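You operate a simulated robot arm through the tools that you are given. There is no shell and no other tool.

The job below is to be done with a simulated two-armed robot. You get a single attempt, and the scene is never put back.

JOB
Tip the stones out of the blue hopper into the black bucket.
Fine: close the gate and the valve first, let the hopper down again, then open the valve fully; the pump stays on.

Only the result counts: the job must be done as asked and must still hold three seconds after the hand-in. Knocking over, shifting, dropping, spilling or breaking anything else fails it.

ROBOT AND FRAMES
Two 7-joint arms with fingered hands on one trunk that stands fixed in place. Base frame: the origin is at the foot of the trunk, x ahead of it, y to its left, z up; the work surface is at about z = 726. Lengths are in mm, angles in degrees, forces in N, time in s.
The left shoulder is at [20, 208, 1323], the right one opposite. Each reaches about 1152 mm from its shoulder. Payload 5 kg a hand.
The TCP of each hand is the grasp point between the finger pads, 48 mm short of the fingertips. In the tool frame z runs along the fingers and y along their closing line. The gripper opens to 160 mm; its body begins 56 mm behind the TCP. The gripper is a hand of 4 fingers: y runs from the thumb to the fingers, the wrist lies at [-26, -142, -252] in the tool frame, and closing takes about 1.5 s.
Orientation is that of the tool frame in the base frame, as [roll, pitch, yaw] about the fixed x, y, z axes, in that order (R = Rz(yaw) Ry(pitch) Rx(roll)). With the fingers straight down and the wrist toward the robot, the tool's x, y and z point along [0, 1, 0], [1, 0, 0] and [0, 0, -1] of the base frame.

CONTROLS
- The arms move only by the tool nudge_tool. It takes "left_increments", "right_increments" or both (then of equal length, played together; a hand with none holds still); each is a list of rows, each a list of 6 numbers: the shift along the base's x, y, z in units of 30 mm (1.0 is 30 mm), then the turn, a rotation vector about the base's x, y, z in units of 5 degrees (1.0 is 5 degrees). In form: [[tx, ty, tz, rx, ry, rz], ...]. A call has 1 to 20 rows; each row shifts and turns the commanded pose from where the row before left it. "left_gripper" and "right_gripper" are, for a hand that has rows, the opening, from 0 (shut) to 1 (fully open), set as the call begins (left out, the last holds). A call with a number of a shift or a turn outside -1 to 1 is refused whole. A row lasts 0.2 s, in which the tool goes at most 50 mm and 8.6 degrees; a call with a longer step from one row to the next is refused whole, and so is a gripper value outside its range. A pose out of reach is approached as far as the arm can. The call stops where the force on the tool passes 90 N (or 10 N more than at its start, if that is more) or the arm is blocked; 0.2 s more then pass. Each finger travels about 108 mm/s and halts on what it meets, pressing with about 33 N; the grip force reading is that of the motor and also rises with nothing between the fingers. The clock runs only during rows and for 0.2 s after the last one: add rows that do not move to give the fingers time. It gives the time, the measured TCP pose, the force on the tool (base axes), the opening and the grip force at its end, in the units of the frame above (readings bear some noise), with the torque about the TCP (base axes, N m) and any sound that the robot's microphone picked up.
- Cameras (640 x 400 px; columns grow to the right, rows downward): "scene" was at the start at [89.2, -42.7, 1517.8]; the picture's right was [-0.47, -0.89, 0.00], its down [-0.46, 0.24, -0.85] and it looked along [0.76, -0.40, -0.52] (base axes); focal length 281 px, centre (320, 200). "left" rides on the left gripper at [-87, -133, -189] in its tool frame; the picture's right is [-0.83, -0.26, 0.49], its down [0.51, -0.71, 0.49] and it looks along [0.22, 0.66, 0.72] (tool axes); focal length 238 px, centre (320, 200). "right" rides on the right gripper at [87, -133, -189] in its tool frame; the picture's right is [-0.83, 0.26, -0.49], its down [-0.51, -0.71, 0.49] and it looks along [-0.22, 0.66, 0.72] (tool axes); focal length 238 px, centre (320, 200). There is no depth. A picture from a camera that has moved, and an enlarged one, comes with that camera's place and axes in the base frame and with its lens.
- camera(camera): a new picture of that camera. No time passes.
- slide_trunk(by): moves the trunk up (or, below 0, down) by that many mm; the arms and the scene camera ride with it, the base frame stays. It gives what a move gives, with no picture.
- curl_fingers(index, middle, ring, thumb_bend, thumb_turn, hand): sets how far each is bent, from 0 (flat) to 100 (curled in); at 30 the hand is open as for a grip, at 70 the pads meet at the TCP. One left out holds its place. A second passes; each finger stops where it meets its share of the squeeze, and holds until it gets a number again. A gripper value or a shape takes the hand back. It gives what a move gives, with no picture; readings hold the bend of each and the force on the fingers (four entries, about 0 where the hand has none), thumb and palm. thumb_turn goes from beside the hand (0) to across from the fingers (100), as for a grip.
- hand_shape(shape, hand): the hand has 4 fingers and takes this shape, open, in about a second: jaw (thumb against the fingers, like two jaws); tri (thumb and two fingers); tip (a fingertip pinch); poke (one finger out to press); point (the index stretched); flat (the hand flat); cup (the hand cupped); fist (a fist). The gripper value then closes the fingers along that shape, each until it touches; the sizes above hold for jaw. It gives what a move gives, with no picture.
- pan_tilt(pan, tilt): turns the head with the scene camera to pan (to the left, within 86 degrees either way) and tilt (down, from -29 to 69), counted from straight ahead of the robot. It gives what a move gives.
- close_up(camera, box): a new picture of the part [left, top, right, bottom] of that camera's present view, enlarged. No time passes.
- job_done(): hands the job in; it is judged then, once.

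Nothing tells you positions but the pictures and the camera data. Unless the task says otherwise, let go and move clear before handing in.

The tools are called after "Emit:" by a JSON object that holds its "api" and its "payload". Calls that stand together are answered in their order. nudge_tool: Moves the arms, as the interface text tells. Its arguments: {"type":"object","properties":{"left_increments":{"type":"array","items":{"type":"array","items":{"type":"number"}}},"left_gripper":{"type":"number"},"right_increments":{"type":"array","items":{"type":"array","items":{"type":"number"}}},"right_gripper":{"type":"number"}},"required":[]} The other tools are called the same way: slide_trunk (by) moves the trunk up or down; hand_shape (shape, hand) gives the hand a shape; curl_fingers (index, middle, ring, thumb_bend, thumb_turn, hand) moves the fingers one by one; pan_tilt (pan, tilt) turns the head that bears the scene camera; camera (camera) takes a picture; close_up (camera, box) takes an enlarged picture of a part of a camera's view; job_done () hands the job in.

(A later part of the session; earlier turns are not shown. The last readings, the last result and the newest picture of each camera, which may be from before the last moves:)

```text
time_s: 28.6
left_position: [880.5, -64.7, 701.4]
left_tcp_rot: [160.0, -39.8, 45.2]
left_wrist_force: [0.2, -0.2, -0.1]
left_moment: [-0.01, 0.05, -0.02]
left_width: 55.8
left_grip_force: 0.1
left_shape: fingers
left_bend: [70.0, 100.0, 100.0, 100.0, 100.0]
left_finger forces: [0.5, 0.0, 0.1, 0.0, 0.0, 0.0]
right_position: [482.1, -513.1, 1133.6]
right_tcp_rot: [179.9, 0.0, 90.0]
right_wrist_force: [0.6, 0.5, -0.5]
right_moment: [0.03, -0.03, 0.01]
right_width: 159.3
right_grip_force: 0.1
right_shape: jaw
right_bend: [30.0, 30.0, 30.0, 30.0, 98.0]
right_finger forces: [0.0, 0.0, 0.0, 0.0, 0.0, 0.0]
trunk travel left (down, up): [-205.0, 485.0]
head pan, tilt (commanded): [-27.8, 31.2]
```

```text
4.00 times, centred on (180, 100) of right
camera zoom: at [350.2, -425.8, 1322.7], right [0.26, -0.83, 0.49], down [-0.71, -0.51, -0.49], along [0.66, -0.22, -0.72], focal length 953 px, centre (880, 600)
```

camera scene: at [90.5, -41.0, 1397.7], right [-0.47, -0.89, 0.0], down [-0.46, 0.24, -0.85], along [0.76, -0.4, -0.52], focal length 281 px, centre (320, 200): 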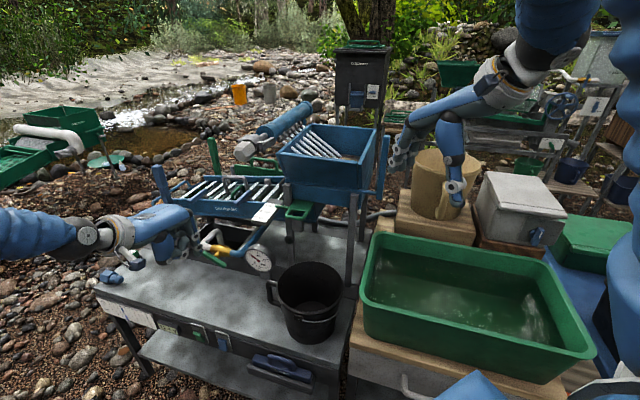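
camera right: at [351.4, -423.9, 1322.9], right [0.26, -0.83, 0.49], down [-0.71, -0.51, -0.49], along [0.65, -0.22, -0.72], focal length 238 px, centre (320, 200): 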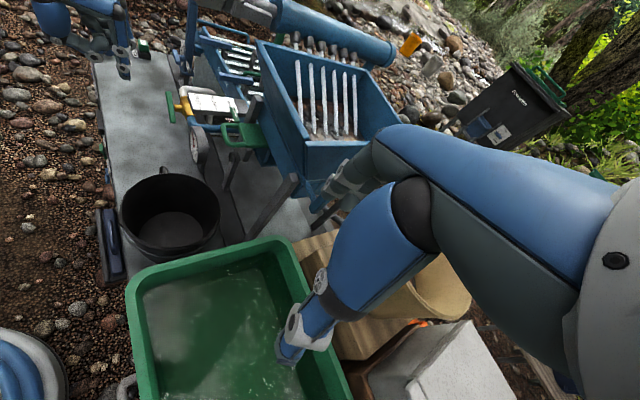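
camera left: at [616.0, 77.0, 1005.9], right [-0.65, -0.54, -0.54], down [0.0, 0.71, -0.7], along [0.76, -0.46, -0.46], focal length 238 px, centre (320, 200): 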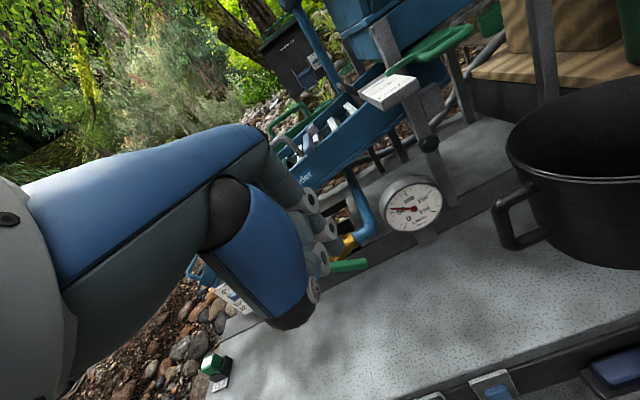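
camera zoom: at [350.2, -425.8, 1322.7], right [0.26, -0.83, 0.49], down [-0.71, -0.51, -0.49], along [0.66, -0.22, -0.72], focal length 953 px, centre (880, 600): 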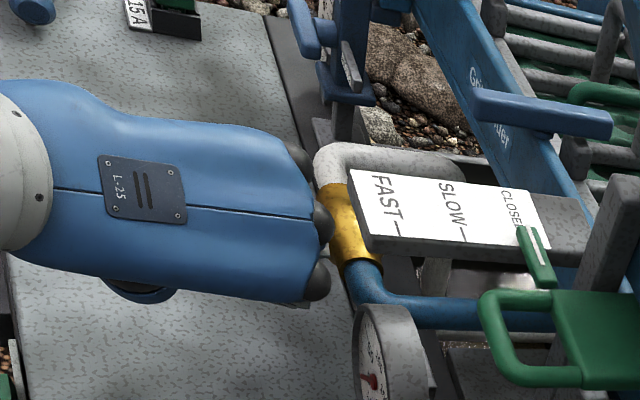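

The gauge reads 0. I'll pull the hand straight back along the stem to see the handle's angle.

Emit:
{"api": "nudge_tool", "payload": {"left_increments": [[-0.5, 0.5, 0, 0, 0, 0], [-0.7, 0.7, 0, 0, 0, 0], [-0.7, 0.7, 0.1, 0, 0, 0], [-0.7, 0.7, 0.2, 0, 0, 0]]}}

Emit:
{"api": "close_up", "payload": {"camera": "right", "box": [100, 50, 260, 150]}}

Emit:
{"api": "close_up", "payload": {"camera": "scene", "box": [180, 210, 290, 285]}}

Emit:
{"api": "camera", "payload": {"camera": "left"}}

```text
time_s: 29.6
left_position: [798.9, 10.7, 709.2]
left_tcp_rot: [160.2, -39.6, 45.0]
left_wrist_force: [0.4, -0.5, 0.5]
left_moment: [0.03, 0.06, 0.03]
left_width: 55.7
left_grip_force: 0.1
left_shape: fingers
left_bend: [70.0, 100.0, 100.0, 100.0, 100.0]
left_finger forces: [0.0, 0.0, 0.1, 0.1, 0.1, 0.0]
right_position: [482.3, -512.4, 1135.0]
right_tcp_rot: [179.9, -0.1, 90.0]
right_wrist_force: [0.0, 0.3, 0.8]
right_moment: [0.01, -0.01, -0.02]
right_width: 159.6
right_grip_force: 0.1
right_shape: jaw
right_bend: [30.0, 30.0, 30.0, 30.0, 98.0]
right_finger forces: [0.0, 0.1, 0.0, 0.0, 0.1, 0.0]
trunk travel left (down, up): [-205.0, 485.0]
head pan, tilt (commanded): [-27.8, 31.2]
```

```text
4.00 times, centred on (180, 100) of right
camera zoom: at [349.6, -425.5, 1323.1], right [0.26, -0.83, 0.49], down [-0.71, -0.51, -0.49], along [0.66, -0.22, -0.72], focal length 953 px, centre (880, 600)
```

zoom: 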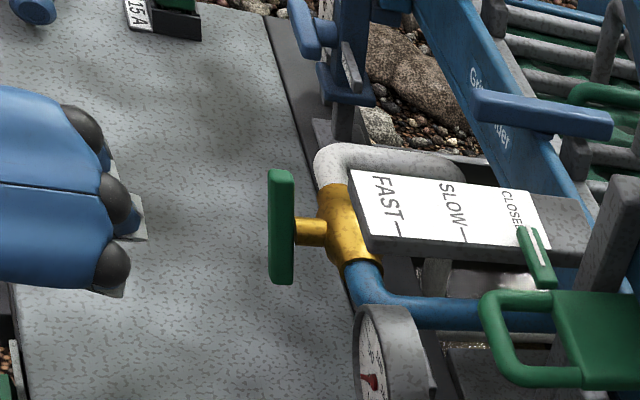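

```text
5.33 times, centred on (235, 248) of scene
camera zoom: at [88.9, -42.4, 1397.9], right [-0.47, -0.88, 0.0], down [-0.46, 0.24, -0.86], along [0.76, -0.4, -0.52], focal length 1497 px, centre (773, -53)
```

zoom: 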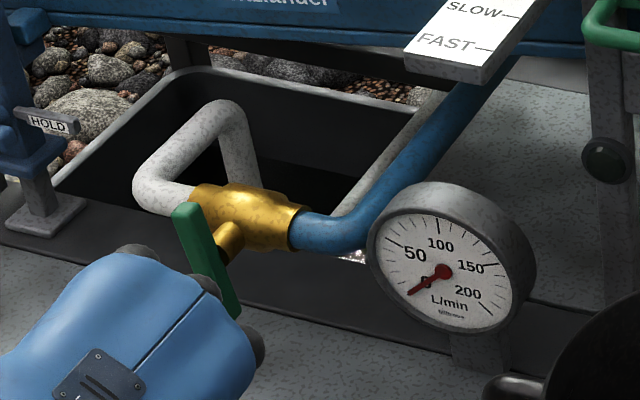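

```text
taken
camera left: at [560.5, 36.4, 756.0], right [-0.26, -0.15, -0.95], down [0.24, 0.95, -0.22], along [0.93, -0.28, -0.21], focal length 238 px, centre (320, 200)
```

left: 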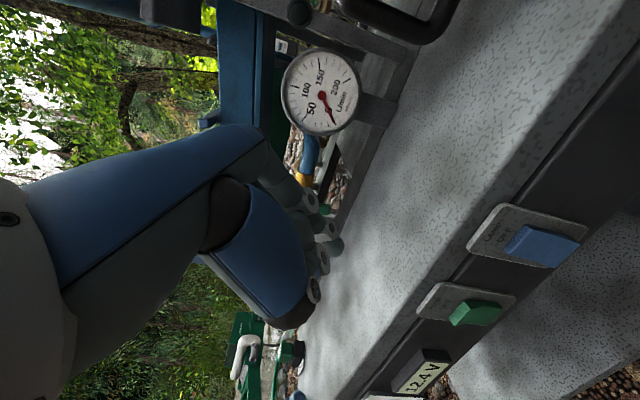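

The handle stands at about 80–85°, nearly vertical, so it isn't quite at its stop. I'll go back to the same contact and nudge the lower end a little further to the left.

Emit:
{"api": "nudge_tool", "payload": {"left_increments": [[0.55, -0.85, -0.2, 0, 0, 0], [0.7, -0.7, -0.1, 0, 0, 0], [0.7, -0.7, 0, 0, 0, 0], [0.5, -0.5, 0, 0, 0, 0], [0.15, 0.15, -0.05, 0, 0, 0], [0.12, 0.12, 0, 0, 0, 0]]}}

Emit:
{"api": "close_up", "payload": {"camera": "scene", "box": [180, 210, 290, 285]}}

```text
time_s: 31.0
left_position: [881.4, -63.5, 699.4]
left_tcp_rot: [160.1, -39.4, 44.9]
left_wrist_force: [-3.1, -1.8, -0.1]
left_moment: [0.02, 0.01, -0.03]
left_width: 55.9
left_grip_force: 1.2
left_shape: fingers
left_bend: [70.0, 100.0, 100.0, 100.0, 100.0]
left_finger forces: [1.7, 0.1, 1.3, 0.0, 0.1, 0.1]
right_position: [483.1, -512.4, 1134.2]
right_tcp_rot: [-180.0, 0.0, 89.9]
right_wrist_force: [-1.3, 0.4, -0.3]
right_moment: [0.05, 0.0, -0.03]
right_width: 159.7
right_grip_force: 0.1
right_shape: jaw
right_bend: [30.0, 30.0, 30.0, 30.0, 98.0]
right_finger forces: [0.1, 0.1, 0.0, 0.0, 0.0, 0.1]
trunk travel left (down, up): [-205.0, 485.0]
head pan, tilt (commanded): [-27.8, 31.2]
```

```text
5.33 times, centred on (235, 248) of scene
camera zoom: at [88.9, -43.0, 1397.8], right [-0.47, -0.88, 0.0], down [-0.46, 0.24, -0.85], along [0.76, -0.4, -0.52], focal length 1497 px, centre (773, -53)
```

zoom: 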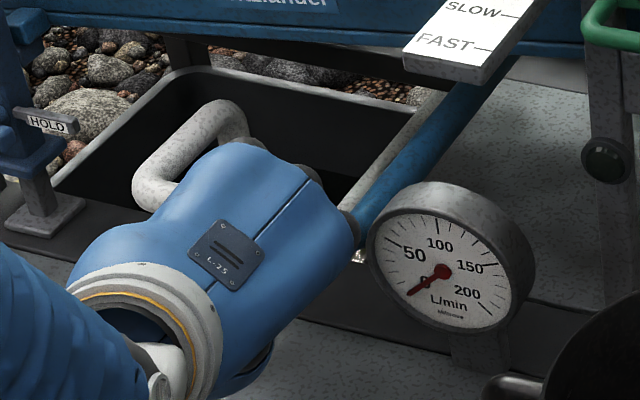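

Both the index and ring fingers touch the bar now, and rolling further would bring a knuckle near the gauge. I'll back off, unroll the hand, and push the handle's top end from its left side instead.

Emit:
{"api": "nudge_tool", "payload": {"left_increments": [[-0.65, 0.45, 0, 0, 0, 0], [-0.7, 0.7, 0, 0, 0, 0], [-0.7, 0.7, 0.1, 0, 0, 0], [-0.6, 0.6, 0.2, 0, 0, 0], [0.4, 0, 0.4, -0.7, 0.7, 0], [0.4, 0, 0.4, -0.7, 0.7, 0], [0.4, 0, 0.4, -0.7, 0.7, 0], [0.4, 0, 0.4, -0.7, 0.7, 0], [0.45, 0, 0.4, -0.7, 0.7, 0], [0.45, 0, 0.4, -0.7, 0.7, 0], [0.45, 0, 0.3, -0.7, 0.7, 0], [0.45, 0, 0, -0.7, 0.7, 0]]}}

Emit:
{"api": "close_up", "payload": {"camera": "scene", "box": [150, 190, 290, 285]}}

Emit:
{"api": "close_up", "payload": {"camera": "right", "box": [80, 30, 240, 150]}}

```text
time_s: 33.6
left_position: [905.6, 10.2, 788.1]
left_tcp_rot: [160.4, -0.2, 45.0]
left_wrist_force: [-0.1, 1.0, -0.5]
left_moment: [-0.12, 0.02, 0.02]
left_width: 55.8
left_grip_force: 0.0
left_shape: fingers
left_bend: [70.0, 100.0, 100.0, 100.0, 100.0]
left_finger forces: [0.1, 0.1, 0.0, 0.0, 0.1, 0.0]
right_position: [483.5, -515.8, 1132.2]
right_tcp_rot: [-180.0, -0.1, 90.0]
right_wrist_force: [0.6, -3.7, -2.0]
right_moment: [0.32, -0.02, 0.05]
right_width: 159.3
right_grip_force: 0.0
right_shape: jaw
right_bend: [30.0, 30.0, 30.0, 30.0, 98.0]
right_finger forces: [0.1, 0.0, 0.0, 0.0, 0.0, 0.1]
trunk travel left (down, up): [-205.0, 485.0]
head pan, tilt (commanded): [-27.8, 31.2]
```

```text
4.21 times, centred on (220, 238) of scene
camera zoom: at [89.7, -46.4, 1397.7], right [-0.47, -0.89, 0.0], down [-0.46, 0.24, -0.85], along [0.76, -0.4, -0.52], focal length 1182 px, centre (741, 42)
```

zoom: 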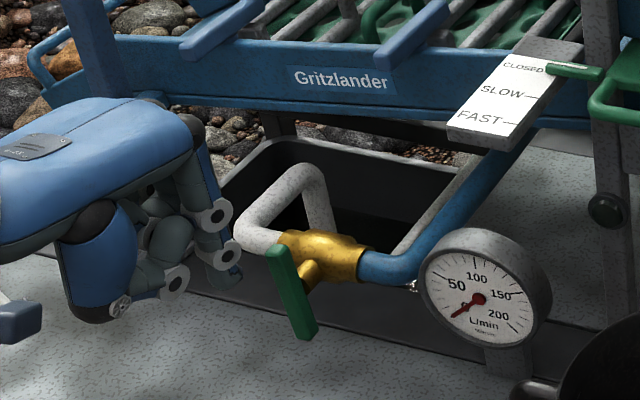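

```text
3.33 times, centred on (160, 90) of right
camera zoom: at [350.7, -429.4, 1321.3], right [0.26, -0.84, 0.48], down [-0.71, -0.5, -0.49], along [0.65, -0.22, -0.72], focal length 794 px, centre (853, 567)
```

zoom: 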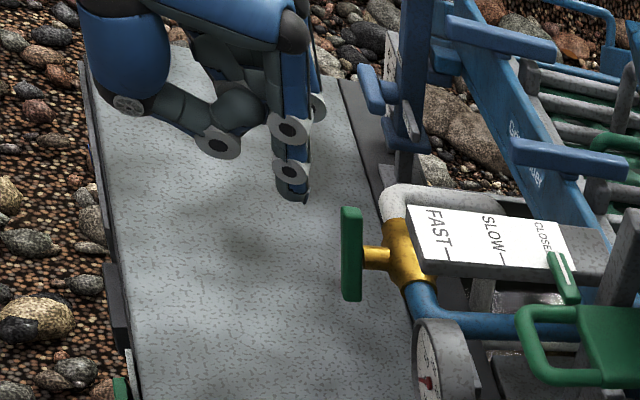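

Water has drained from the sluice, so the flow really stopped, and the handle is about 8° short of vertical. I'll place the tip left of the handle's top end and push to the right.

Emit:
{"api": "nudge_tool", "payload": {"left_increments": [[0.58, -0.29, -0.36, 0, 0, 0], [0.58, -0.29, -0.36, 0, 0, 0], [0, 0, 0, 0, 0, 0]]}}

Emit:
{"api": "close_up", "payload": {"camera": "scene", "box": [170, 210, 290, 285]}}

Emit:
{"api": "close_up", "payload": {"camera": "right", "box": [100, 50, 220, 140]}}

```text
time_s: 34.4
left_position: [941.5, -5.1, 768.9]
left_tcp_rot: [160.2, 0.1, 45.0]
left_wrist_force: [0.6, -0.7, 0.5]
left_moment: [-0.02, -0.01, 0.01]
left_width: 55.6
left_grip_force: 0.1
left_shape: fingers
left_bend: [70.0, 100.0, 100.0, 100.0, 100.0]
left_finger forces: [0.0, 0.0, 0.2, 0.0, 0.1, 0.1]
right_position: [482.7, -511.9, 1134.1]
right_tcp_rot: [-179.9, 0.0, 90.0]
right_wrist_force: [0.6, 0.2, -0.6]
right_moment: [-0.02, 0.02, 0.02]
right_width: 159.6
right_grip_force: 0.0
right_shape: jaw
right_bend: [30.0, 30.0, 30.0, 30.0, 98.0]
right_finger forces: [0.0, 0.0, 0.0, 0.0, 0.0, 0.1]
trunk travel left (down, up): [-205.0, 485.0]
head pan, tilt (commanded): [-27.8, 31.2]
```

```text
5.33 times, centred on (230, 248) of scene
camera zoom: at [89.2, -42.6, 1397.9], right [-0.47, -0.89, 0.0], down [-0.46, 0.24, -0.85], along [0.76, -0.4, -0.52], focal length 1497 px, centre (800, -53)
```

zoom: 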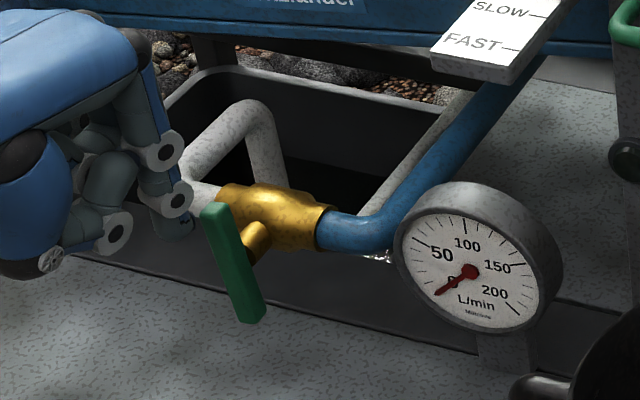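

```text
4.44 times, centred on (160, 95) of right
camera zoom: at [349.9, -425.6, 1322.9], right [0.26, -0.83, 0.49], down [-0.71, -0.51, -0.49], along [0.66, -0.22, -0.72], focal length 1059 px, centre (1031, 667)
```

zoom: 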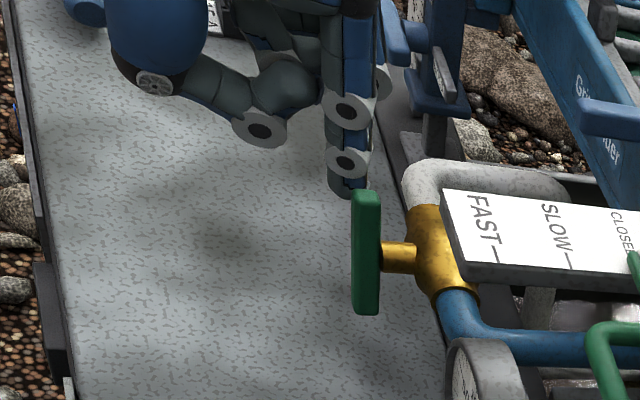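

The tip is beside the handle's top end with a few millimetres of gap. I'll push to the right in small steps.

Emit:
{"api": "nudge_tool", "payload": {"left_increments": [[-0.15, -0.15, 0, 0, 0, 0], [-0.12, -0.12, 0, 0, 0, 0], [-0.12, -0.12, 0, 0, 0, 0], [-0.12, -0.12, 0, 0, 0, 0]]}}

Emit:
{"api": "close_up", "payload": {"camera": "scene", "box": [170, 210, 290, 285]}}

```text
time_s: 35.4
left_position: [928.2, -16.4, 767.9]
left_tcp_rot: [160.3, -0.1, 45.3]
left_wrist_force: [14.5, 7.2, 0.7]
left_moment: [0.17, -0.3, 0.31]
left_width: 56.0
left_grip_force: 7.7
left_shape: fingers
left_bend: [70.0, 100.0, 100.0, 100.0, 100.0]
left_finger forces: [15.7, 0.1, 0.0, 0.0, 0.0, 0.1]
right_position: [484.8, -510.8, 1134.0]
right_tcp_rot: [-179.8, 0.0, 90.1]
right_wrist_force: [-0.5, -1.1, -0.3]
right_moment: [0.0, 0.02, -0.01]
right_width: 159.6
right_grip_force: 0.1
right_shape: jaw
right_bend: [30.0, 30.0, 30.0, 30.0, 98.0]
right_finger forces: [0.0, 0.0, 0.0, 0.0, 0.1, 0.0]
trunk travel left (down, up): [-205.0, 485.0]
head pan, tilt (commanded): [-27.8, 31.2]
```

```text
5.33 times, centred on (230, 248) of scene
camera zoom: at [90.6, -41.9, 1397.8], right [-0.46, -0.89, 0.0], down [-0.46, 0.24, -0.85], along [0.76, -0.4, -0.52], focal length 1497 px, centre (800, -53)
```

zoom: 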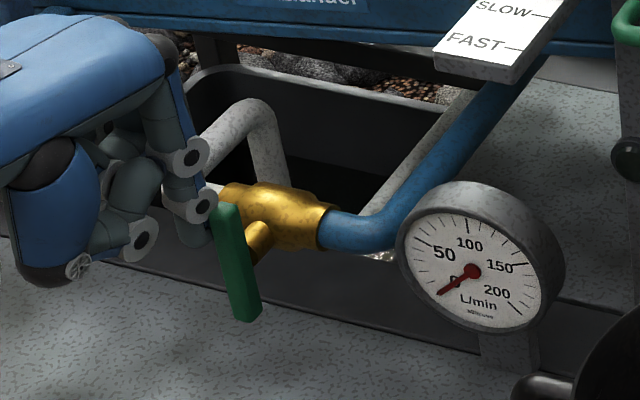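

The gauge is at 0 and the handle is now vertical against its stop, with 16 N of resistance. I'll retract the left hand and park it to the left, then view the hopper for tipping.

Emit:
{"api": "nudge_tool", "payload": {"left_increments": [[0.3, 0.3, 0, 0, 0, 0], [0.3, 0.3, 0.1, 0, 0, 0], [-0.6, 0.6, 0.3, 0, 0, 0], [-0.6, 0.6, 0.3, 0, 0, 0], [-0.6, 0.6, 0.4, 0, 0, 0], [-0.6, 0.6, 0.4, 0, 0, 0]]}}

Emit:
{"api": "close_up", "payload": {"camera": "scene", "box": [170, 180, 290, 285]}}

Emit:
{"api": "camera", "payload": {"camera": "scene"}}

Emit:
{"api": "camera", "payload": {"camera": "left"}}

```text
time_s: 36.8
left_position: [871.8, 69.7, 812.6]
left_tcp_rot: [160.1, 0.1, 45.0]
left_wrist_force: [-0.3, 0.0, -0.4]
left_moment: [0.01, -0.03, 0.02]
left_width: 55.9
left_grip_force: 0.1
left_shape: fingers
left_bend: [70.0, 100.0, 100.0, 100.0, 100.0]
left_finger forces: [0.0, 0.0, 0.1, 0.1, 0.1, 0.0]
right_position: [482.0, -511.6, 1134.2]
right_tcp_rot: [-180.0, -0.1, 90.0]
right_wrist_force: [-0.8, 0.2, -0.8]
right_moment: [-0.05, -0.01, 0.0]
right_width: 159.5
right_grip_force: 0.1
right_shape: jaw
right_bend: [30.0, 30.0, 30.0, 30.0, 98.0]
right_finger forces: [0.0, 0.1, 0.0, 0.0, 0.1, 0.0]
trunk travel left (down, up): [-205.0, 485.0]
head pan, tilt (commanded): [-27.8, 31.2]
```

```text
3.81 times, centred on (230, 232) of scene
camera zoom: at [88.7, -42.2, 1397.9], right [-0.47, -0.88, 0.0], down [-0.46, 0.24, -0.86], along [0.76, -0.4, -0.52], focal length 1070 px, centre (663, 76)
```

zoom: 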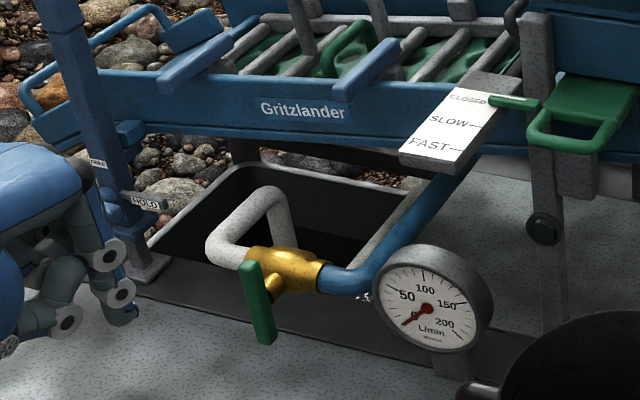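

```text
taken
camera scene: at [88.7, -42.2, 1397.9], right [-0.47, -0.88, 0.0], down [-0.46, 0.24, -0.86], along [0.76, -0.4, -0.52], focal length 281 px, centre (320, 200)
```

scene: 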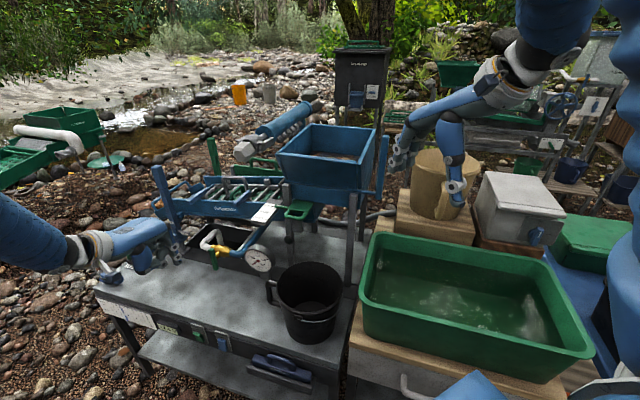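

```text
taken
camera left: at [678.6, 140.8, 945.3], right [-0.65, -0.54, -0.54], down [0.0, 0.71, -0.7], along [0.76, -0.46, -0.46], focal length 238 px, centre (320, 200)
```

left: 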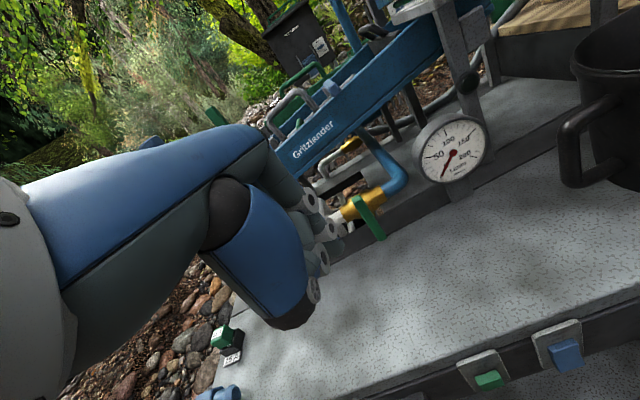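

The white rods were water jets, and they have stopped; gate and valve are closed. Now I'll bring the right hand over the blue lever, turned so thumb and fingers can pinch its left and right faces.

Emit:
{"api": "nudge_tool", "payload": {"right_increments": [[0, 0, 1, 0, 0, 1], [0, 0, 1, 0, 0, 1], [0, 0, 1, 0, 0, 1], [0, 0, 1, 0, 0, 1], [0, 0, 0.8, 0, 0, 1], [0.7, -0.07, 0.5, 0, 0, 1], [0.75, -0.07, 0.3, 0, 0, 1], [0.75, -0.07, 0, 0, 0, 1], [0.75, -0.07, 0, 0, 0, 1], [0.75, -0.07, 0, 0, 0, 0], [0.75, -0.07, 0, 0, 0, 0], [0.7, -0.07, 0, 0, 0, 0]], "right_gripper": 0.5}}

Emit:
{"api": "camera", "payload": {"camera": "scene"}}

Emit:
{"api": "camera", "payload": {"camera": "right"}}

Emit:
{"api": "close_up", "payload": {"camera": "scene", "box": [300, 40, 460, 220]}}

```text
time_s: 39.4
left_position: [873.4, 68.9, 811.6]
left_tcp_rot: [160.2, 0.1, 45.1]
left_wrist_force: [0.0, 0.7, 0.4]
left_moment: [0.06, 0.02, 0.01]
left_width: 55.7
left_grip_force: 0.1
left_shape: fingers
left_bend: [70.0, 100.0, 100.0, 100.0, 100.0]
left_finger forces: [0.0, 0.0, 0.0, 0.0, 0.0, 0.1]
right_position: [637.0, -525.2, 1300.5]
right_tcp_rot: [-179.9, -0.1, 135.1]
right_wrist_force: [0.8, -0.1, 0.0]
right_moment: [0.05, 0.07, 0.03]
right_width: 80.6
right_grip_force: 0.0
right_shape: jaw
right_bend: [74.0, 45.0, 42.0, 69.0, 100.0]
right_finger forces: [0.0, 0.0, 0.1, 0.0, 0.1, 0.1]
trunk travel left (down, up): [-205.0, 485.0]
head pan, tilt (commanded): [-27.8, 31.2]
```

```text
taken
camera scene: at [90.2, -42.9, 1397.7], right [-0.47, -0.88, 0.0], down [-0.46, 0.24, -0.85], along [0.76, -0.4, -0.52], focal length 281 px, centre (320, 200)
```

scene: 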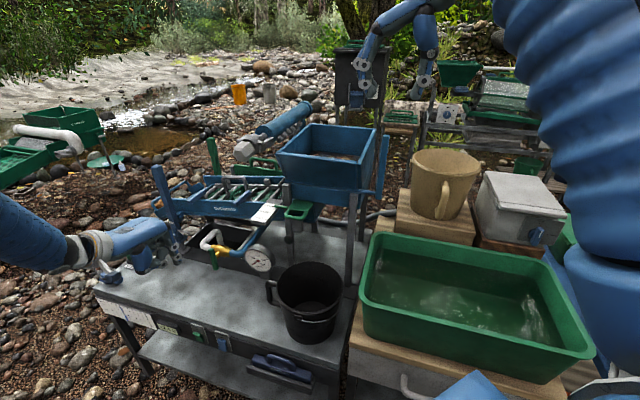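

```text
taken
camera right: at [482.3, -558.3, 1490.3], right [0.77, -0.41, 0.48], down [-0.14, -0.86, -0.49], along [0.62, 0.31, -0.72], focal length 238 px, centre (320, 200)
```

right: 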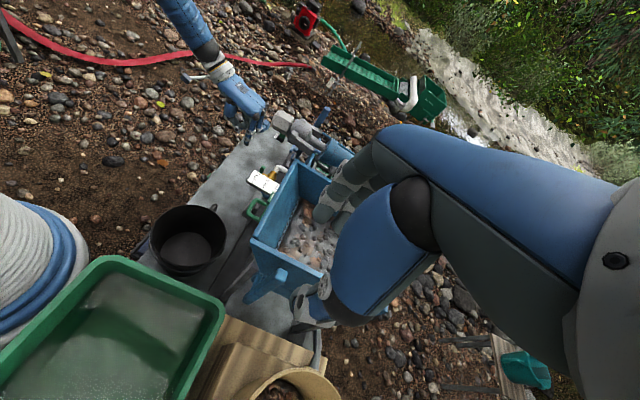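

```text
2.22 times, centred on (380, 130) of scene
camera zoom: at [90.2, -42.9, 1397.7], right [-0.47, -0.88, 0.0], down [-0.46, 0.24, -0.85], along [0.76, -0.4, -0.52], focal length 624 px, centre (187, 356)
```

zoom: 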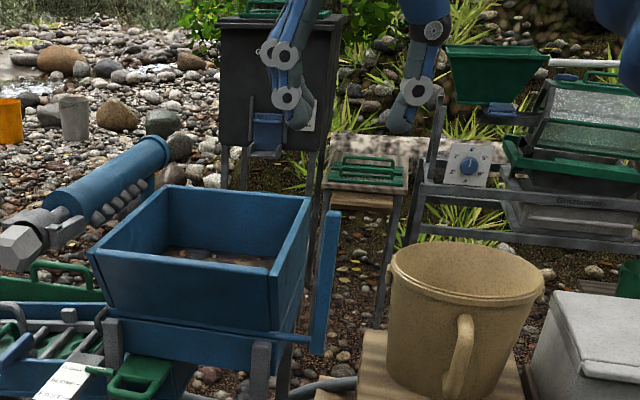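

The hand hangs above the lever with fingers to the left and thumb to the right. I'll check the alignment through the right wrist camera.

Emit:
{"api": "close_up", "payload": {"camera": "right", "box": [220, 160, 400, 340]}}

Emit:
{"api": "close_up", "payload": {"camera": "left", "box": [300, 0, 640, 220]}}

```text
2.22 times, centred on (310, 250) of right
camera zoom: at [482.3, -558.3, 1490.3], right [0.77, -0.41, 0.48], down [-0.14, -0.86, -0.49], along [0.62, 0.31, -0.72], focal length 530 px, centre (342, 89)
```

zoom: 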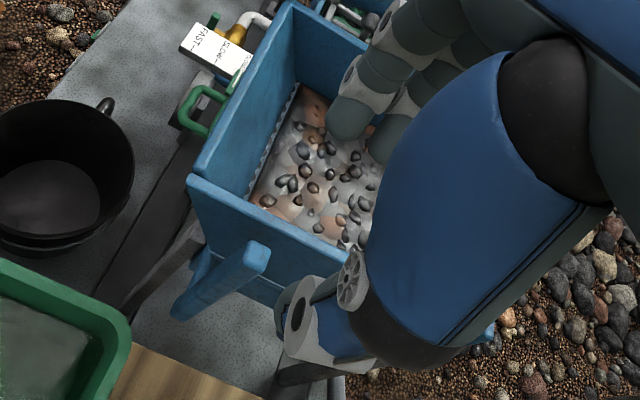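

```text
1.82 times, centred on (470, 110) of left
camera zoom: at [680.0, 140.5, 944.6], right [-0.65, -0.54, -0.54], down [0.0, 0.71, -0.7], along [0.76, -0.46, -0.46], focal length 433 px, centre (47, 364)
```

zoom: 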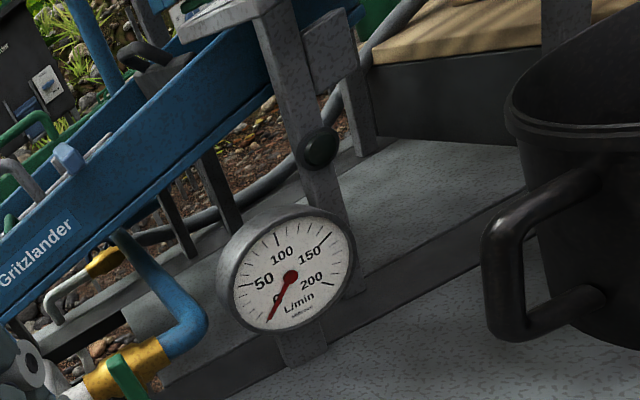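

The wrist camera puts the lever top at about (639,-522,1162), directly below the TCP. I'll narrow the opening and descend.

Emit:
{"api": "nudge_tool", "payload": {"right_increments": [[0.03, 0.05, -0.6, 0, 0, 0], [0.02, 0.03, -0.8, 0, 0, 0], [0, 0, -0.8, 0, 0, 0], [0, 0, -0.8, 0, 0, 0]], "right_gripper": 0.35}}

Emit:
{"api": "close_up", "payload": {"camera": "scene", "box": [320, 80, 440, 210]}}

Emit:
{"api": "close_up", "payload": {"camera": "right", "box": [220, 160, 400, 340]}}

```text
time_s: 40.4
left_position: [872.2, 68.9, 812.5]
left_tcp_rot: [160.2, 0.1, 45.1]
left_wrist_force: [0.8, 0.8, -1.1]
left_moment: [-0.01, -0.01, 0.0]
left_width: 55.6
left_grip_force: 0.1
left_shape: fingers
left_bend: [70.0, 100.0, 100.0, 100.0, 100.0]
left_finger forces: [0.0, 0.1, 0.1, 0.1, 0.0, 0.1]
right_position: [640.0, -524.0, 1211.9]
right_tcp_rot: [-180.0, -0.1, 135.0]
right_wrist_force: [-0.2, 0.6, -0.2]
right_moment: [-0.03, 0.03, -0.01]
right_width: 56.6
right_grip_force: 0.0
right_shape: jaw
right_bend: [74.0, 51.0, 49.0, 73.0, 100.0]
right_finger forces: [0.0, 0.0, 0.0, 0.0, 0.0, 0.0]
trunk travel left (down, up): [-205.0, 485.0]
head pan, tilt (commanded): [-27.8, 31.2]
```

```text
3.08 times, centred on (380, 145) of scene
camera zoom: at [89.8, -42.7, 1397.8], right [-0.47, -0.89, 0.0], down [-0.46, 0.24, -0.85], along [0.76, -0.4, -0.52], focal length 864 px, centre (135, 369)
```

zoom: 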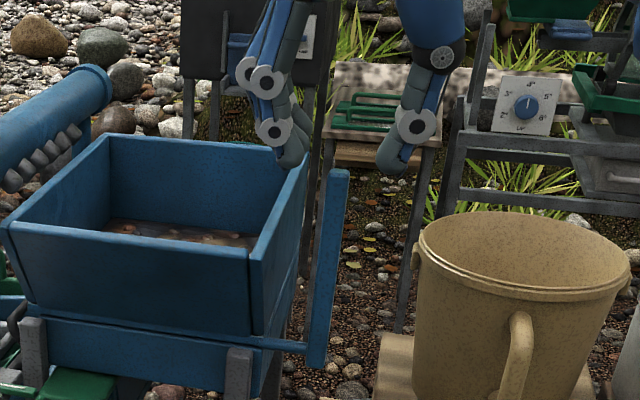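

```text
2.22 times, centred on (310, 250) of right
camera zoom: at [484.2, -556.8, 1400.4], right [0.77, -0.41, 0.49], down [-0.14, -0.86, -0.49], along [0.62, 0.31, -0.72], focal length 530 px, centre (342, 89)
```

zoom: 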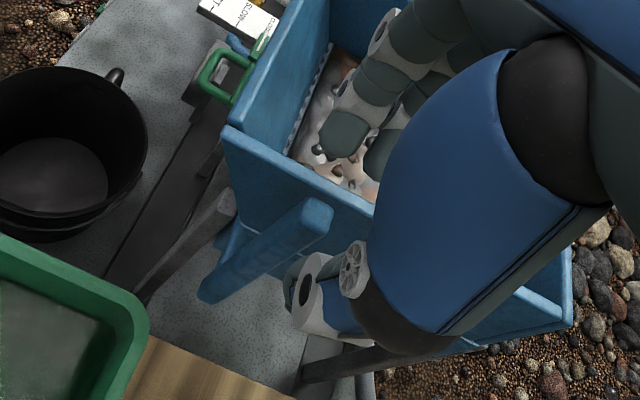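

The lever lies centred between the fingers and thumb. I'll shift slightly away from the hopper wall and lower until the lever top is between the pads.

Emit:
{"api": "nudge_tool", "payload": {"right_increments": [[-0.1, -0.1, -0.6, 0, 0, 0], [0, 0, -0.7, 0, 0, 0], [0, 0, -0.7, 0, 0, 0], [0, 0, -0.5, 0, 0, 0]]}}

Emit:
{"api": "close_up", "payload": {"camera": "scene", "box": [320, 90, 440, 210]}}

Emit:
{"api": "close_up", "payload": {"camera": "right", "box": [220, 160, 400, 340]}}

```text
time_s: 41.4
left_position: [872.4, 68.0, 812.6]
left_tcp_rot: [160.2, -0.1, 45.1]
left_wrist_force: [-0.8, -0.6, -0.3]
left_moment: [0.01, -0.03, 0.04]
left_width: 55.4
left_grip_force: 0.0
left_shape: fingers
left_bend: [70.0, 100.0, 100.0, 100.0, 100.0]
left_finger forces: [0.0, 0.1, 0.0, 0.0, 0.0, 0.0]
right_position: [634.6, -526.7, 1141.0]
right_tcp_rot: [180.0, 0.0, 134.9]
right_wrist_force: [-1.1, -2.0, 3.6]
right_moment: [0.03, -0.17, -0.08]
right_width: 56.0
right_grip_force: 0.0
right_shape: jaw
right_bend: [74.0, 52.0, 49.0, 73.0, 100.0]
right_finger forces: [0.0, 3.4, 0.0, 0.0, 0.0, 0.0]
trunk travel left (down, up): [-205.0, 485.0]
head pan, tilt (commanded): [-27.8, 31.2]
```

```text
3.33 times, centred on (380, 150) of scene
camera zoom: at [88.8, -42.6, 1397.9], right [-0.47, -0.88, 0.0], down [-0.46, 0.24, -0.86], along [0.76, -0.4, -0.52], focal length 936 px, centre (120, 367)
```

zoom: 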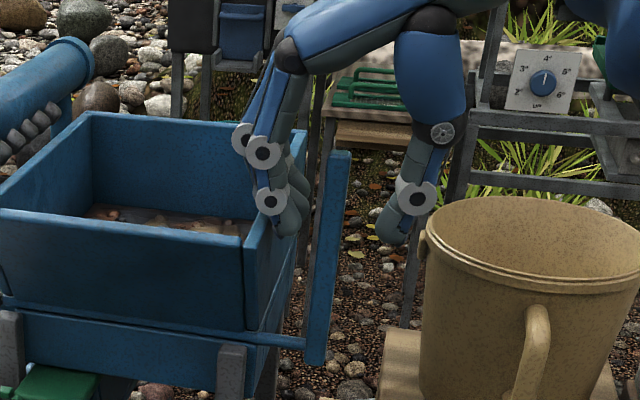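

```text
2.22 times, centred on (310, 250) of right
camera zoom: at [478.9, -561.1, 1328.6], right [0.77, -0.41, 0.49], down [-0.14, -0.86, -0.49], along [0.62, 0.31, -0.72], focal length 530 px, centre (342, 89)
```

zoom: 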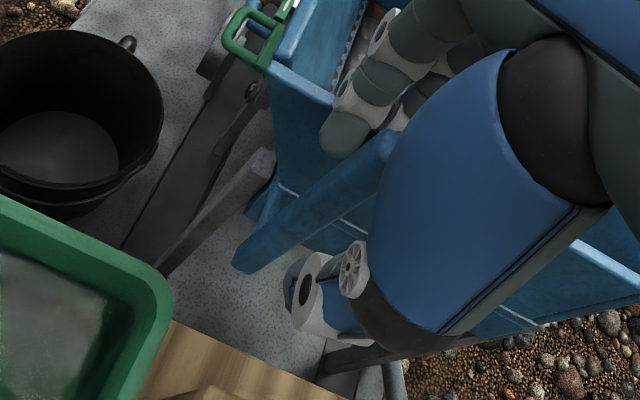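

The middle fingertip is just touching the hopper rim. I'll raise a few millimetres and close on the lever.

Emit:
{"api": "nudge_tool", "payload": {"right_increments": [[0, 0, 0.3, 0, 0, 0], [0, 0, 0, 0, 0, 0]], "right_gripper": 0.25}}

Emit:
{"api": "nudge_tool", "payload": {"right_increments": [[0, 0, 0, 0, 0, 0], [0, 0, 0, 0, 0, 0], [0, 0, 0, 0, 0, 0], [0, 0, 0, 0, 0, 0], [0, 0, 0, 0, 0, 0]], "right_gripper": 0.0}}

Emit:
{"api": "close_up", "payload": {"camera": "scene", "box": [320, 90, 440, 210]}}

Emit:
{"api": "close_up", "payload": {"camera": "right", "box": [220, 160, 400, 340]}}

```text
time_s: 42.0
left_position: [871.6, 69.5, 813.8]
left_tcp_rot: [160.2, 0.1, 45.1]
left_wrist_force: [-0.3, -0.4, 0.7]
left_moment: [0.0, 0.04, -0.05]
left_width: 55.5
left_grip_force: 0.1
left_shape: fingers
left_bend: [70.0, 100.0, 100.0, 100.0, 100.0]
left_finger forces: [0.0, 0.1, 0.1, 0.0, 0.0, 0.0]
right_position: [635.7, -528.1, 1147.8]
right_tcp_rot: [180.0, 0.0, 135.0]
right_wrist_force: [-0.2, 0.1, -0.6]
right_moment: [0.0, 0.01, 0.03]
right_width: 40.6
right_grip_force: 0.1
right_shape: jaw
right_bend: [73.0, 56.0, 54.0, 74.0, 100.0]
right_finger forces: [0.0, 0.0, 0.0, 0.1, 0.1, 0.0]
trunk travel left (down, up): [-205.0, 485.0]
head pan, tilt (commanded): [-27.8, 31.2]
```

```text
time_s: 43.2
left_position: [871.8, 67.5, 812.8]
left_tcp_rot: [160.2, 0.0, 45.1]
left_wrist_force: [0.2, 0.2, -0.6]
left_moment: [0.01, -0.01, 0.02]
left_width: 55.2
left_grip_force: 0.0
left_shape: fingers
left_bend: [70.0, 100.0, 100.0, 100.0, 100.0]
left_finger forces: [0.1, 0.1, 0.1, 0.1, 0.1, 0.0]
right_position: [633.4, -529.6, 1148.0]
right_tcp_rot: [-180.0, 0.0, 135.0]
right_wrist_force: [-5.2, -4.8, -1.6]
right_moment: [-0.15, 0.15, -0.19]
right_width: 3.0
right_grip_force: 32.2
right_shape: jaw
right_bend: [72.0, 70.0, 70.0, 71.0, 100.0]
right_finger forces: [19.1, 0.0, 0.0, 0.0, 28.5, 0.0]
trunk travel left (down, up): [-205.0, 485.0]
head pan, tilt (commanded): [-27.8, 31.2]
```

```text
3.33 times, centred on (380, 150) of scene
camera zoom: at [89.0, -43.3, 1397.8], right [-0.47, -0.88, 0.0], down [-0.46, 0.24, -0.85], along [0.76, -0.4, -0.52], focal length 936 px, centre (120, 367)
```

zoom: 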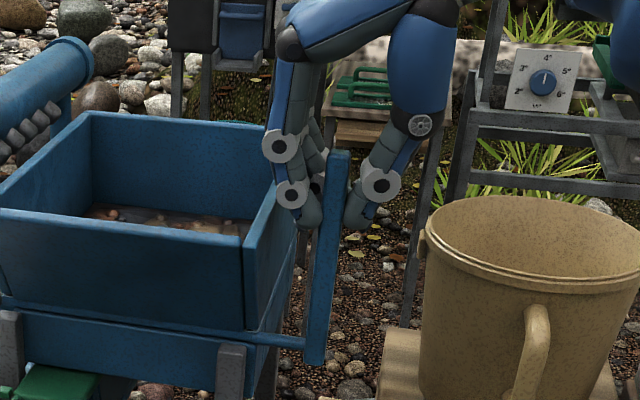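

```text
2.22 times, centred on (310, 250) of right
camera zoom: at [479.0, -562.1, 1336.6], right [0.77, -0.41, 0.49], down [-0.14, -0.86, -0.49], along [0.62, 0.31, -0.72], focal length 530 px, centre (342, 89)
```

zoom: 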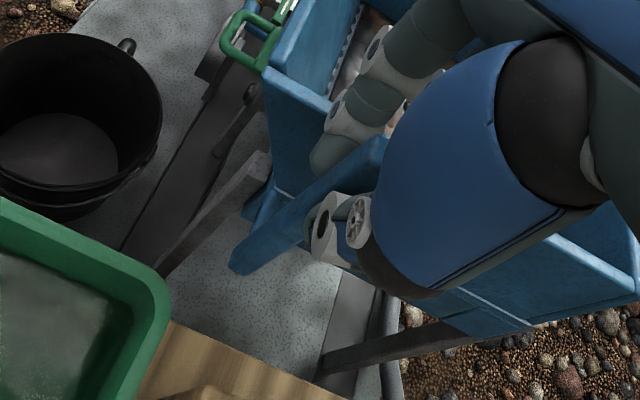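

The index and thumb pinch the lever's sides, and the middle and ring fingers have closed behind it as a hook. I'll start a slow pull along the arc around the hinge, rotating the hand with it, and watch the forces.

Emit:
{"api": "nudge_tool", "payload": {"right_increments": [[-0.17, 0.17, -0.01, -0.35, -0.35, 0], [-0.17, 0.17, -0.02, -0.35, -0.35, 0], [-0.17, 0.17, -0.03, -0.35, -0.35, 0], [-0.17, 0.17, -0.05, -0.35, -0.35, 0]]}}

Emit:
{"api": "close_up", "payload": {"camera": "scene", "box": [270, 90, 430, 220]}}

```text
time_s: 44.2
left_position: [870.5, 68.2, 813.2]
left_tcp_rot: [160.2, 0.0, 45.0]
left_wrist_force: [0.9, 0.3, 0.5]
left_moment: [-0.07, -0.02, -0.01]
left_width: 55.7
left_grip_force: 0.0
left_shape: fingers
left_bend: [70.0, 100.0, 100.0, 100.0, 100.0]
left_finger forces: [0.0, 0.0, 0.0, 0.0, 0.0, 0.0]
right_position: [614.1, -509.3, 1146.0]
right_tcp_rot: [-180.0, 10.0, 134.9]
right_wrist_force: [-6.1, -16.1, 18.1]
right_moment: [-0.48, 0.07, -0.44]
right_width: 2.8
right_grip_force: 32.9
right_shape: jaw
right_bend: [72.0, 70.0, 70.0, 71.0, 100.0]
right_finger forces: [19.9, 0.1, 0.1, 0.0, 36.6, 0.1]
trunk travel left (down, up): [-205.0, 485.0]
head pan, tilt (commanded): [-27.8, 31.2]
```

```text
3.08 times, centred on (350, 155) of scene
camera zoom: at [87.8, -43.2, 1398.0], right [-0.47, -0.88, 0.0], down [-0.46, 0.24, -0.86], along [0.76, -0.4, -0.52], focal length 864 px, centre (228, 338)
```

zoom: 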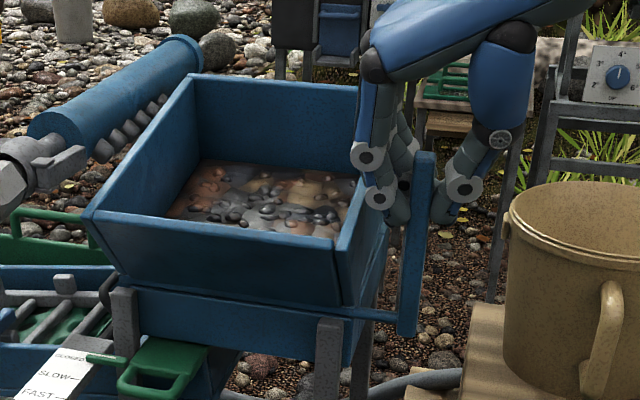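

The hopper is tipping smoothly, at about 10° and with low force, and the stones are visible. I'll continue along the arc to about 30°.

Emit:
{"api": "nudge_tool", "payload": {"right_increments": [[-0.2, 0.13, -0.06, -0.35, -0.35, 0], [-0.2, 0.13, -0.06, -0.35, -0.35, 0], [-0.16, 0.16, -0.08, -0.35, -0.35, 0], [-0.16, 0.16, -0.08, -0.35, -0.35, 0], [-0.156, 0.156, -0.1, -0.35, -0.35, 0], [-0.156, 0.156, -0.1, -0.35, -0.35, 0], [-0.15, 0.15, -0.118, -0.35, -0.35, 0], [-0.15, 0.15, -0.118, -0.35, -0.35, 0]]}}

Emit:
{"api": "close_up", "payload": {"camera": "scene", "box": [270, 90, 430, 220]}}

Emit:
{"api": "camera", "payload": {"camera": "right"}}

```text
time_s: 46.0
left_position: [869.9, 68.9, 813.6]
left_tcp_rot: [160.0, 0.0, 45.0]
left_wrist_force: [0.1, 0.1, -0.7]
left_moment: [-0.02, 0.02, -0.02]
left_width: 55.7
left_grip_force: 0.0
left_shape: fingers
left_bend: [70.0, 100.0, 100.0, 100.0, 100.0]
left_finger forces: [0.0, 0.1, 0.1, 0.0, 0.0, 0.1]
right_position: [572.5, -467.9, 1122.4]
right_tcp_rot: [-179.9, 29.7, 135.0]
right_wrist_force: [-14.4, -0.5, 27.6]
right_moment: [-0.11, -0.15, -0.39]
right_width: 3.5
right_grip_force: 33.1
right_shape: jaw
right_bend: [72.0, 70.0, 70.0, 71.0, 100.0]
right_finger forces: [24.7, 0.0, 0.1, 0.1, 36.5, 0.0]
trunk travel left (down, up): [-205.0, 485.0]
head pan, tilt (commanded): [-27.8, 31.2]
```

```text
3.08 times, centred on (350, 155) of scene
camera zoom: at [86.6, -41.3, 1398.1], right [-0.47, -0.89, 0.0], down [-0.46, 0.24, -0.86], along [0.76, -0.4, -0.52], focal length 864 px, centre (228, 338)
```

zoom: 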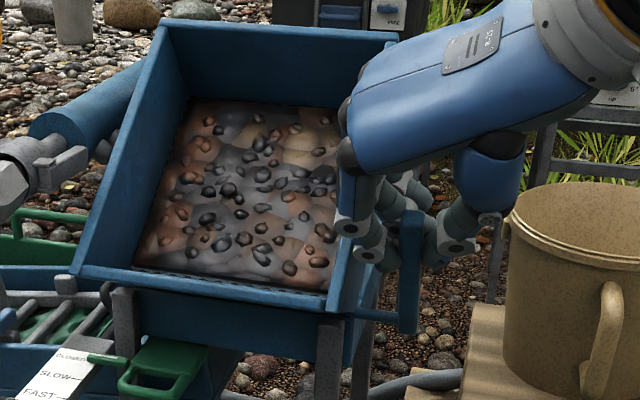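

```text
taken
camera right: at [359.0, -443.2, 1242.9], right [0.52, -0.16, 0.84], down [-0.02, -0.98, -0.18], along [0.85, 0.08, -0.52], focal length 238 px, centre (320, 200)
```

right: 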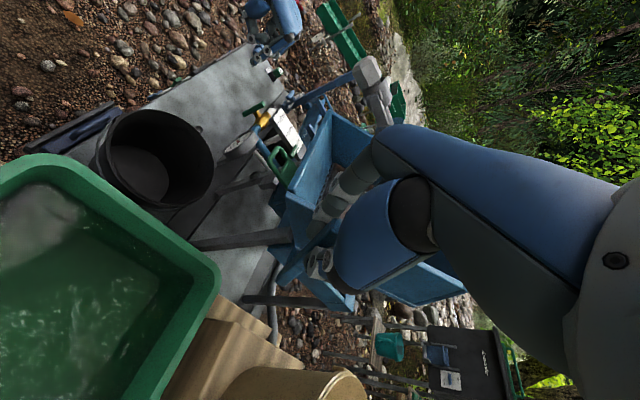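

At about 30° the stones still hold. I'll continue to about 50°, letting the lever pivot a little within the pinch.

Emit:
{"api": "nudge_tool", "payload": {"right_increments": [[-0.141, 0.141, -0.137, -0.18, -0.18, 0], [-0.141, 0.141, -0.137, -0.18, -0.18, 0], [-0.132, 0.132, -0.153, -0.18, -0.18, 0], [-0.132, 0.132, -0.153, -0.18, -0.18, 0], [-0.121, 0.121, -0.17, -0.18, -0.18, 0], [-0.121, 0.121, -0.17, -0.18, -0.18, 0], [-0.112, 0.112, -0.183, -0.18, -0.18, 0], [-0.112, 0.112, -0.183, -0.18, -0.18, 0]]}}

Emit:
{"api": "close_up", "payload": {"camera": "scene", "box": [240, 80, 430, 240]}}

```text
time_s: 47.8
left_position: [871.9, 68.3, 813.6]
left_tcp_rot: [160.2, 0.0, 45.1]
left_wrist_force: [0.4, 0.9, 0.0]
left_moment: [-0.02, 0.02, 0.0]
left_width: 55.4
left_grip_force: 0.1
left_shape: fingers
left_bend: [70.0, 100.0, 100.0, 100.0, 100.0]
left_finger forces: [0.0, 0.0, 0.1, 0.0, 0.0, 0.1]
right_position: [543.2, -441.0, 1083.7]
right_tcp_rot: [-179.8, 39.9, 135.1]
right_wrist_force: [-8.2, -10.1, 7.4]
right_moment: [-0.46, -0.21, -0.53]
right_width: 3.4
right_grip_force: 32.8
right_shape: jaw
right_bend: [72.0, 70.0, 70.0, 72.0, 100.0]
right_finger forces: [18.8, 0.0, 0.0, 0.0, 33.6, 0.0]
trunk travel left (down, up): [-205.0, 485.0]
head pan, tilt (commanded): [-27.8, 31.2]
```

```text
2.50 times, centred on (335, 160) of scene
camera zoom: at [88.3, -43.2, 1397.8], right [-0.47, -0.88, 0.0], down [-0.46, 0.24, -0.86], along [0.76, -0.4, -0.52], focal length 702 px, centre (282, 300)
```

zoom: 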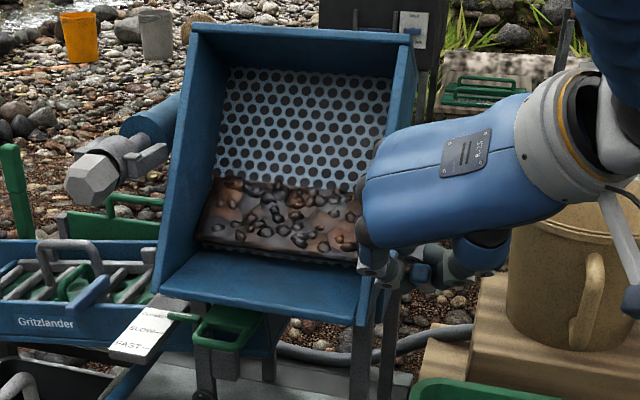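

At about 50° the stone bed has slid against the front wall and the load is close to balance. I'll continue carefully past the balance point.

Emit:
{"api": "nudge_tool", "payload": {"right_increments": [[-0.099, 0.099, -0.197, -0.18, -0.18, 0], [-0.099, 0.099, -0.197, -0.18, -0.18, 0], [-0.087, 0.087, -0.207, -0.18, -0.18, 0], [-0.087, 0.087, -0.207, -0.18, -0.18, 0]]}}

Emit:
{"api": "close_up", "payload": {"camera": "scene", "box": [240, 80, 430, 330]}}

Emit:
{"api": "close_up", "payload": {"camera": "left", "box": [400, 0, 640, 200]}}

```text
time_s: 48.8
left_position: [870.8, 67.5, 814.0]
left_tcp_rot: [160.2, 0.1, 45.1]
left_wrist_force: [-0.4, 0.2, 0.8]
left_moment: [0.03, -0.02, -0.04]
left_width: 55.4
left_grip_force: 0.0
left_shape: fingers
left_bend: [70.0, 100.0, 100.0, 100.0, 100.0]
left_finger forces: [0.0, 0.0, 0.0, 0.0, 0.0, 0.0]
right_position: [534.2, -431.6, 1060.6]
right_tcp_rot: [180.0, 44.8, 135.0]
right_wrist_force: [-13.9, -9.5, 8.3]
right_moment: [-0.45, -0.11, -0.59]
right_width: 3.4
right_grip_force: 32.7
right_shape: jaw
right_bend: [72.0, 70.0, 70.0, 72.0, 100.0]
right_finger forces: [17.7, 0.1, 0.1, 0.0, 34.9, 0.0]
right hand out of reach, approached as far as the arm can: row 4
trunk travel left (down, up): [-205.0, 485.0]
head pan, tilt (commanded): [-27.8, 31.2]
```

```text
1.60 times, centred on (335, 205) of scene
camera zoom: at [87.6, -43.1, 1398.0], right [-0.47, -0.88, 0.0], down [-0.46, 0.24, -0.86], along [0.76, -0.4, -0.52], focal length 449 px, centre (296, 192)
```

zoom: 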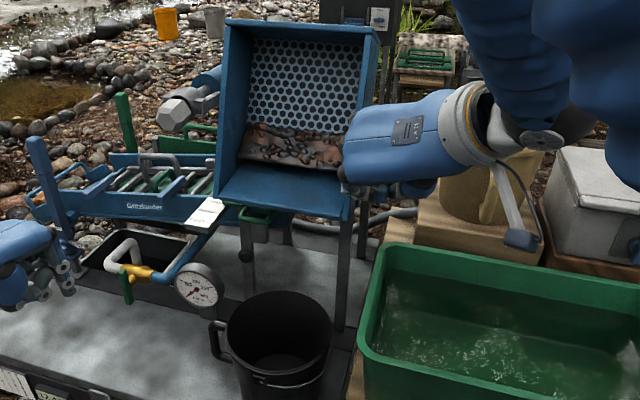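

```text
2.00 times, centred on (520, 100) of left
camera zoom: at [678.3, 140.2, 946.0], right [-0.65, -0.53, -0.55], down [0.0, 0.71, -0.7], along [0.76, -0.46, -0.46], focal length 477 px, centre (-80, 400)
```

zoom: 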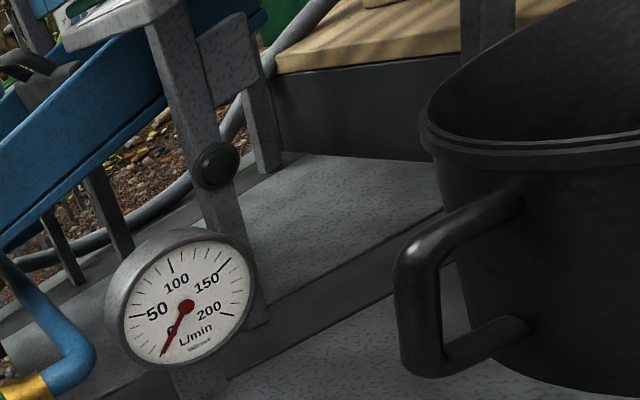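

I've hit the arm's fold limit at this hand tilt. I'll curl the middle and ring fingers out of the way so the lever can pivot in the index–thumb pinch, then continue with less hand tilt.

Emit:
{"api": "curl_fingers", "payload": {"hand": "right", "index": 80, "thumb_bend": 80, "middle": 100, "ring": 100}}

Emit:
{"api": "close_up", "payload": {"camera": "scene", "box": [240, 80, 430, 240]}}

Emit:
{"api": "camera", "payload": {"camera": "right"}}

```text
time_s: 49.8
left_position: [871.3, 66.9, 812.4]
left_tcp_rot: [160.2, 0.0, 45.0]
left_wrist_force: [0.9, 0.0, 0.0]
left_moment: [-0.01, 0.04, -0.01]
left_width: 55.8
left_grip_force: 0.1
left_shape: fingers
left_bend: [70.0, 100.0, 100.0, 100.0, 100.0]
left_finger forces: [0.0, 0.0, 0.0, 0.1, 0.1, 0.1]
right_position: [537.2, -431.4, 1061.8]
right_tcp_rot: [180.0, 44.7, 135.1]
right_wrist_force: [-7.3, -9.5, 0.1]
right_moment: [-0.32, 0.04, -0.33]
right_width: 24.4
right_grip_force: 22.2
right_shape: fingers
right_bend: [72.0, 77.0, 100.0, 72.0, 100.0]
right_finger forces: [12.1, 0.1, 0.0, 0.1, 33.0, 0.0]
trunk travel left (down, up): [-205.0, 485.0]
head pan, tilt (commanded): [-27.8, 31.2]
```

```text
2.50 times, centred on (335, 160) of scene
camera zoom: at [88.7, -43.4, 1397.8], right [-0.47, -0.89, 0.0], down [-0.46, 0.24, -0.86], along [0.76, -0.4, -0.52], focal length 702 px, centre (282, 300)
```

zoom: 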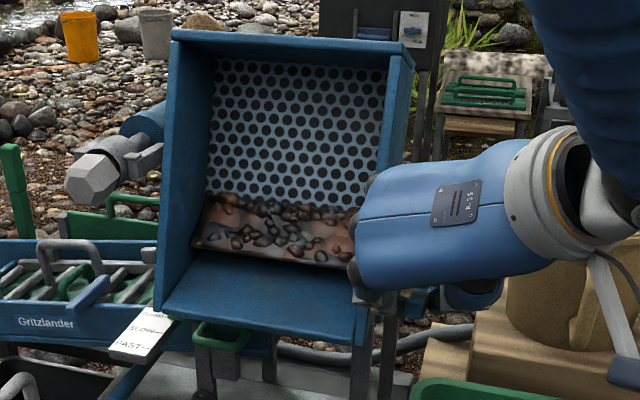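

```text
taken
camera right: at [304.6, -387.8, 1133.5], right [0.36, 0.01, 0.93], down [0.0, -1.0, 0.01], along [0.93, -0.01, -0.36], focal length 238 px, centre (320, 200)
```

right: 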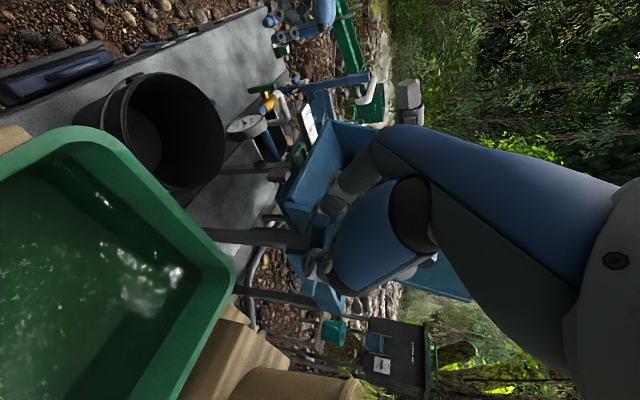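

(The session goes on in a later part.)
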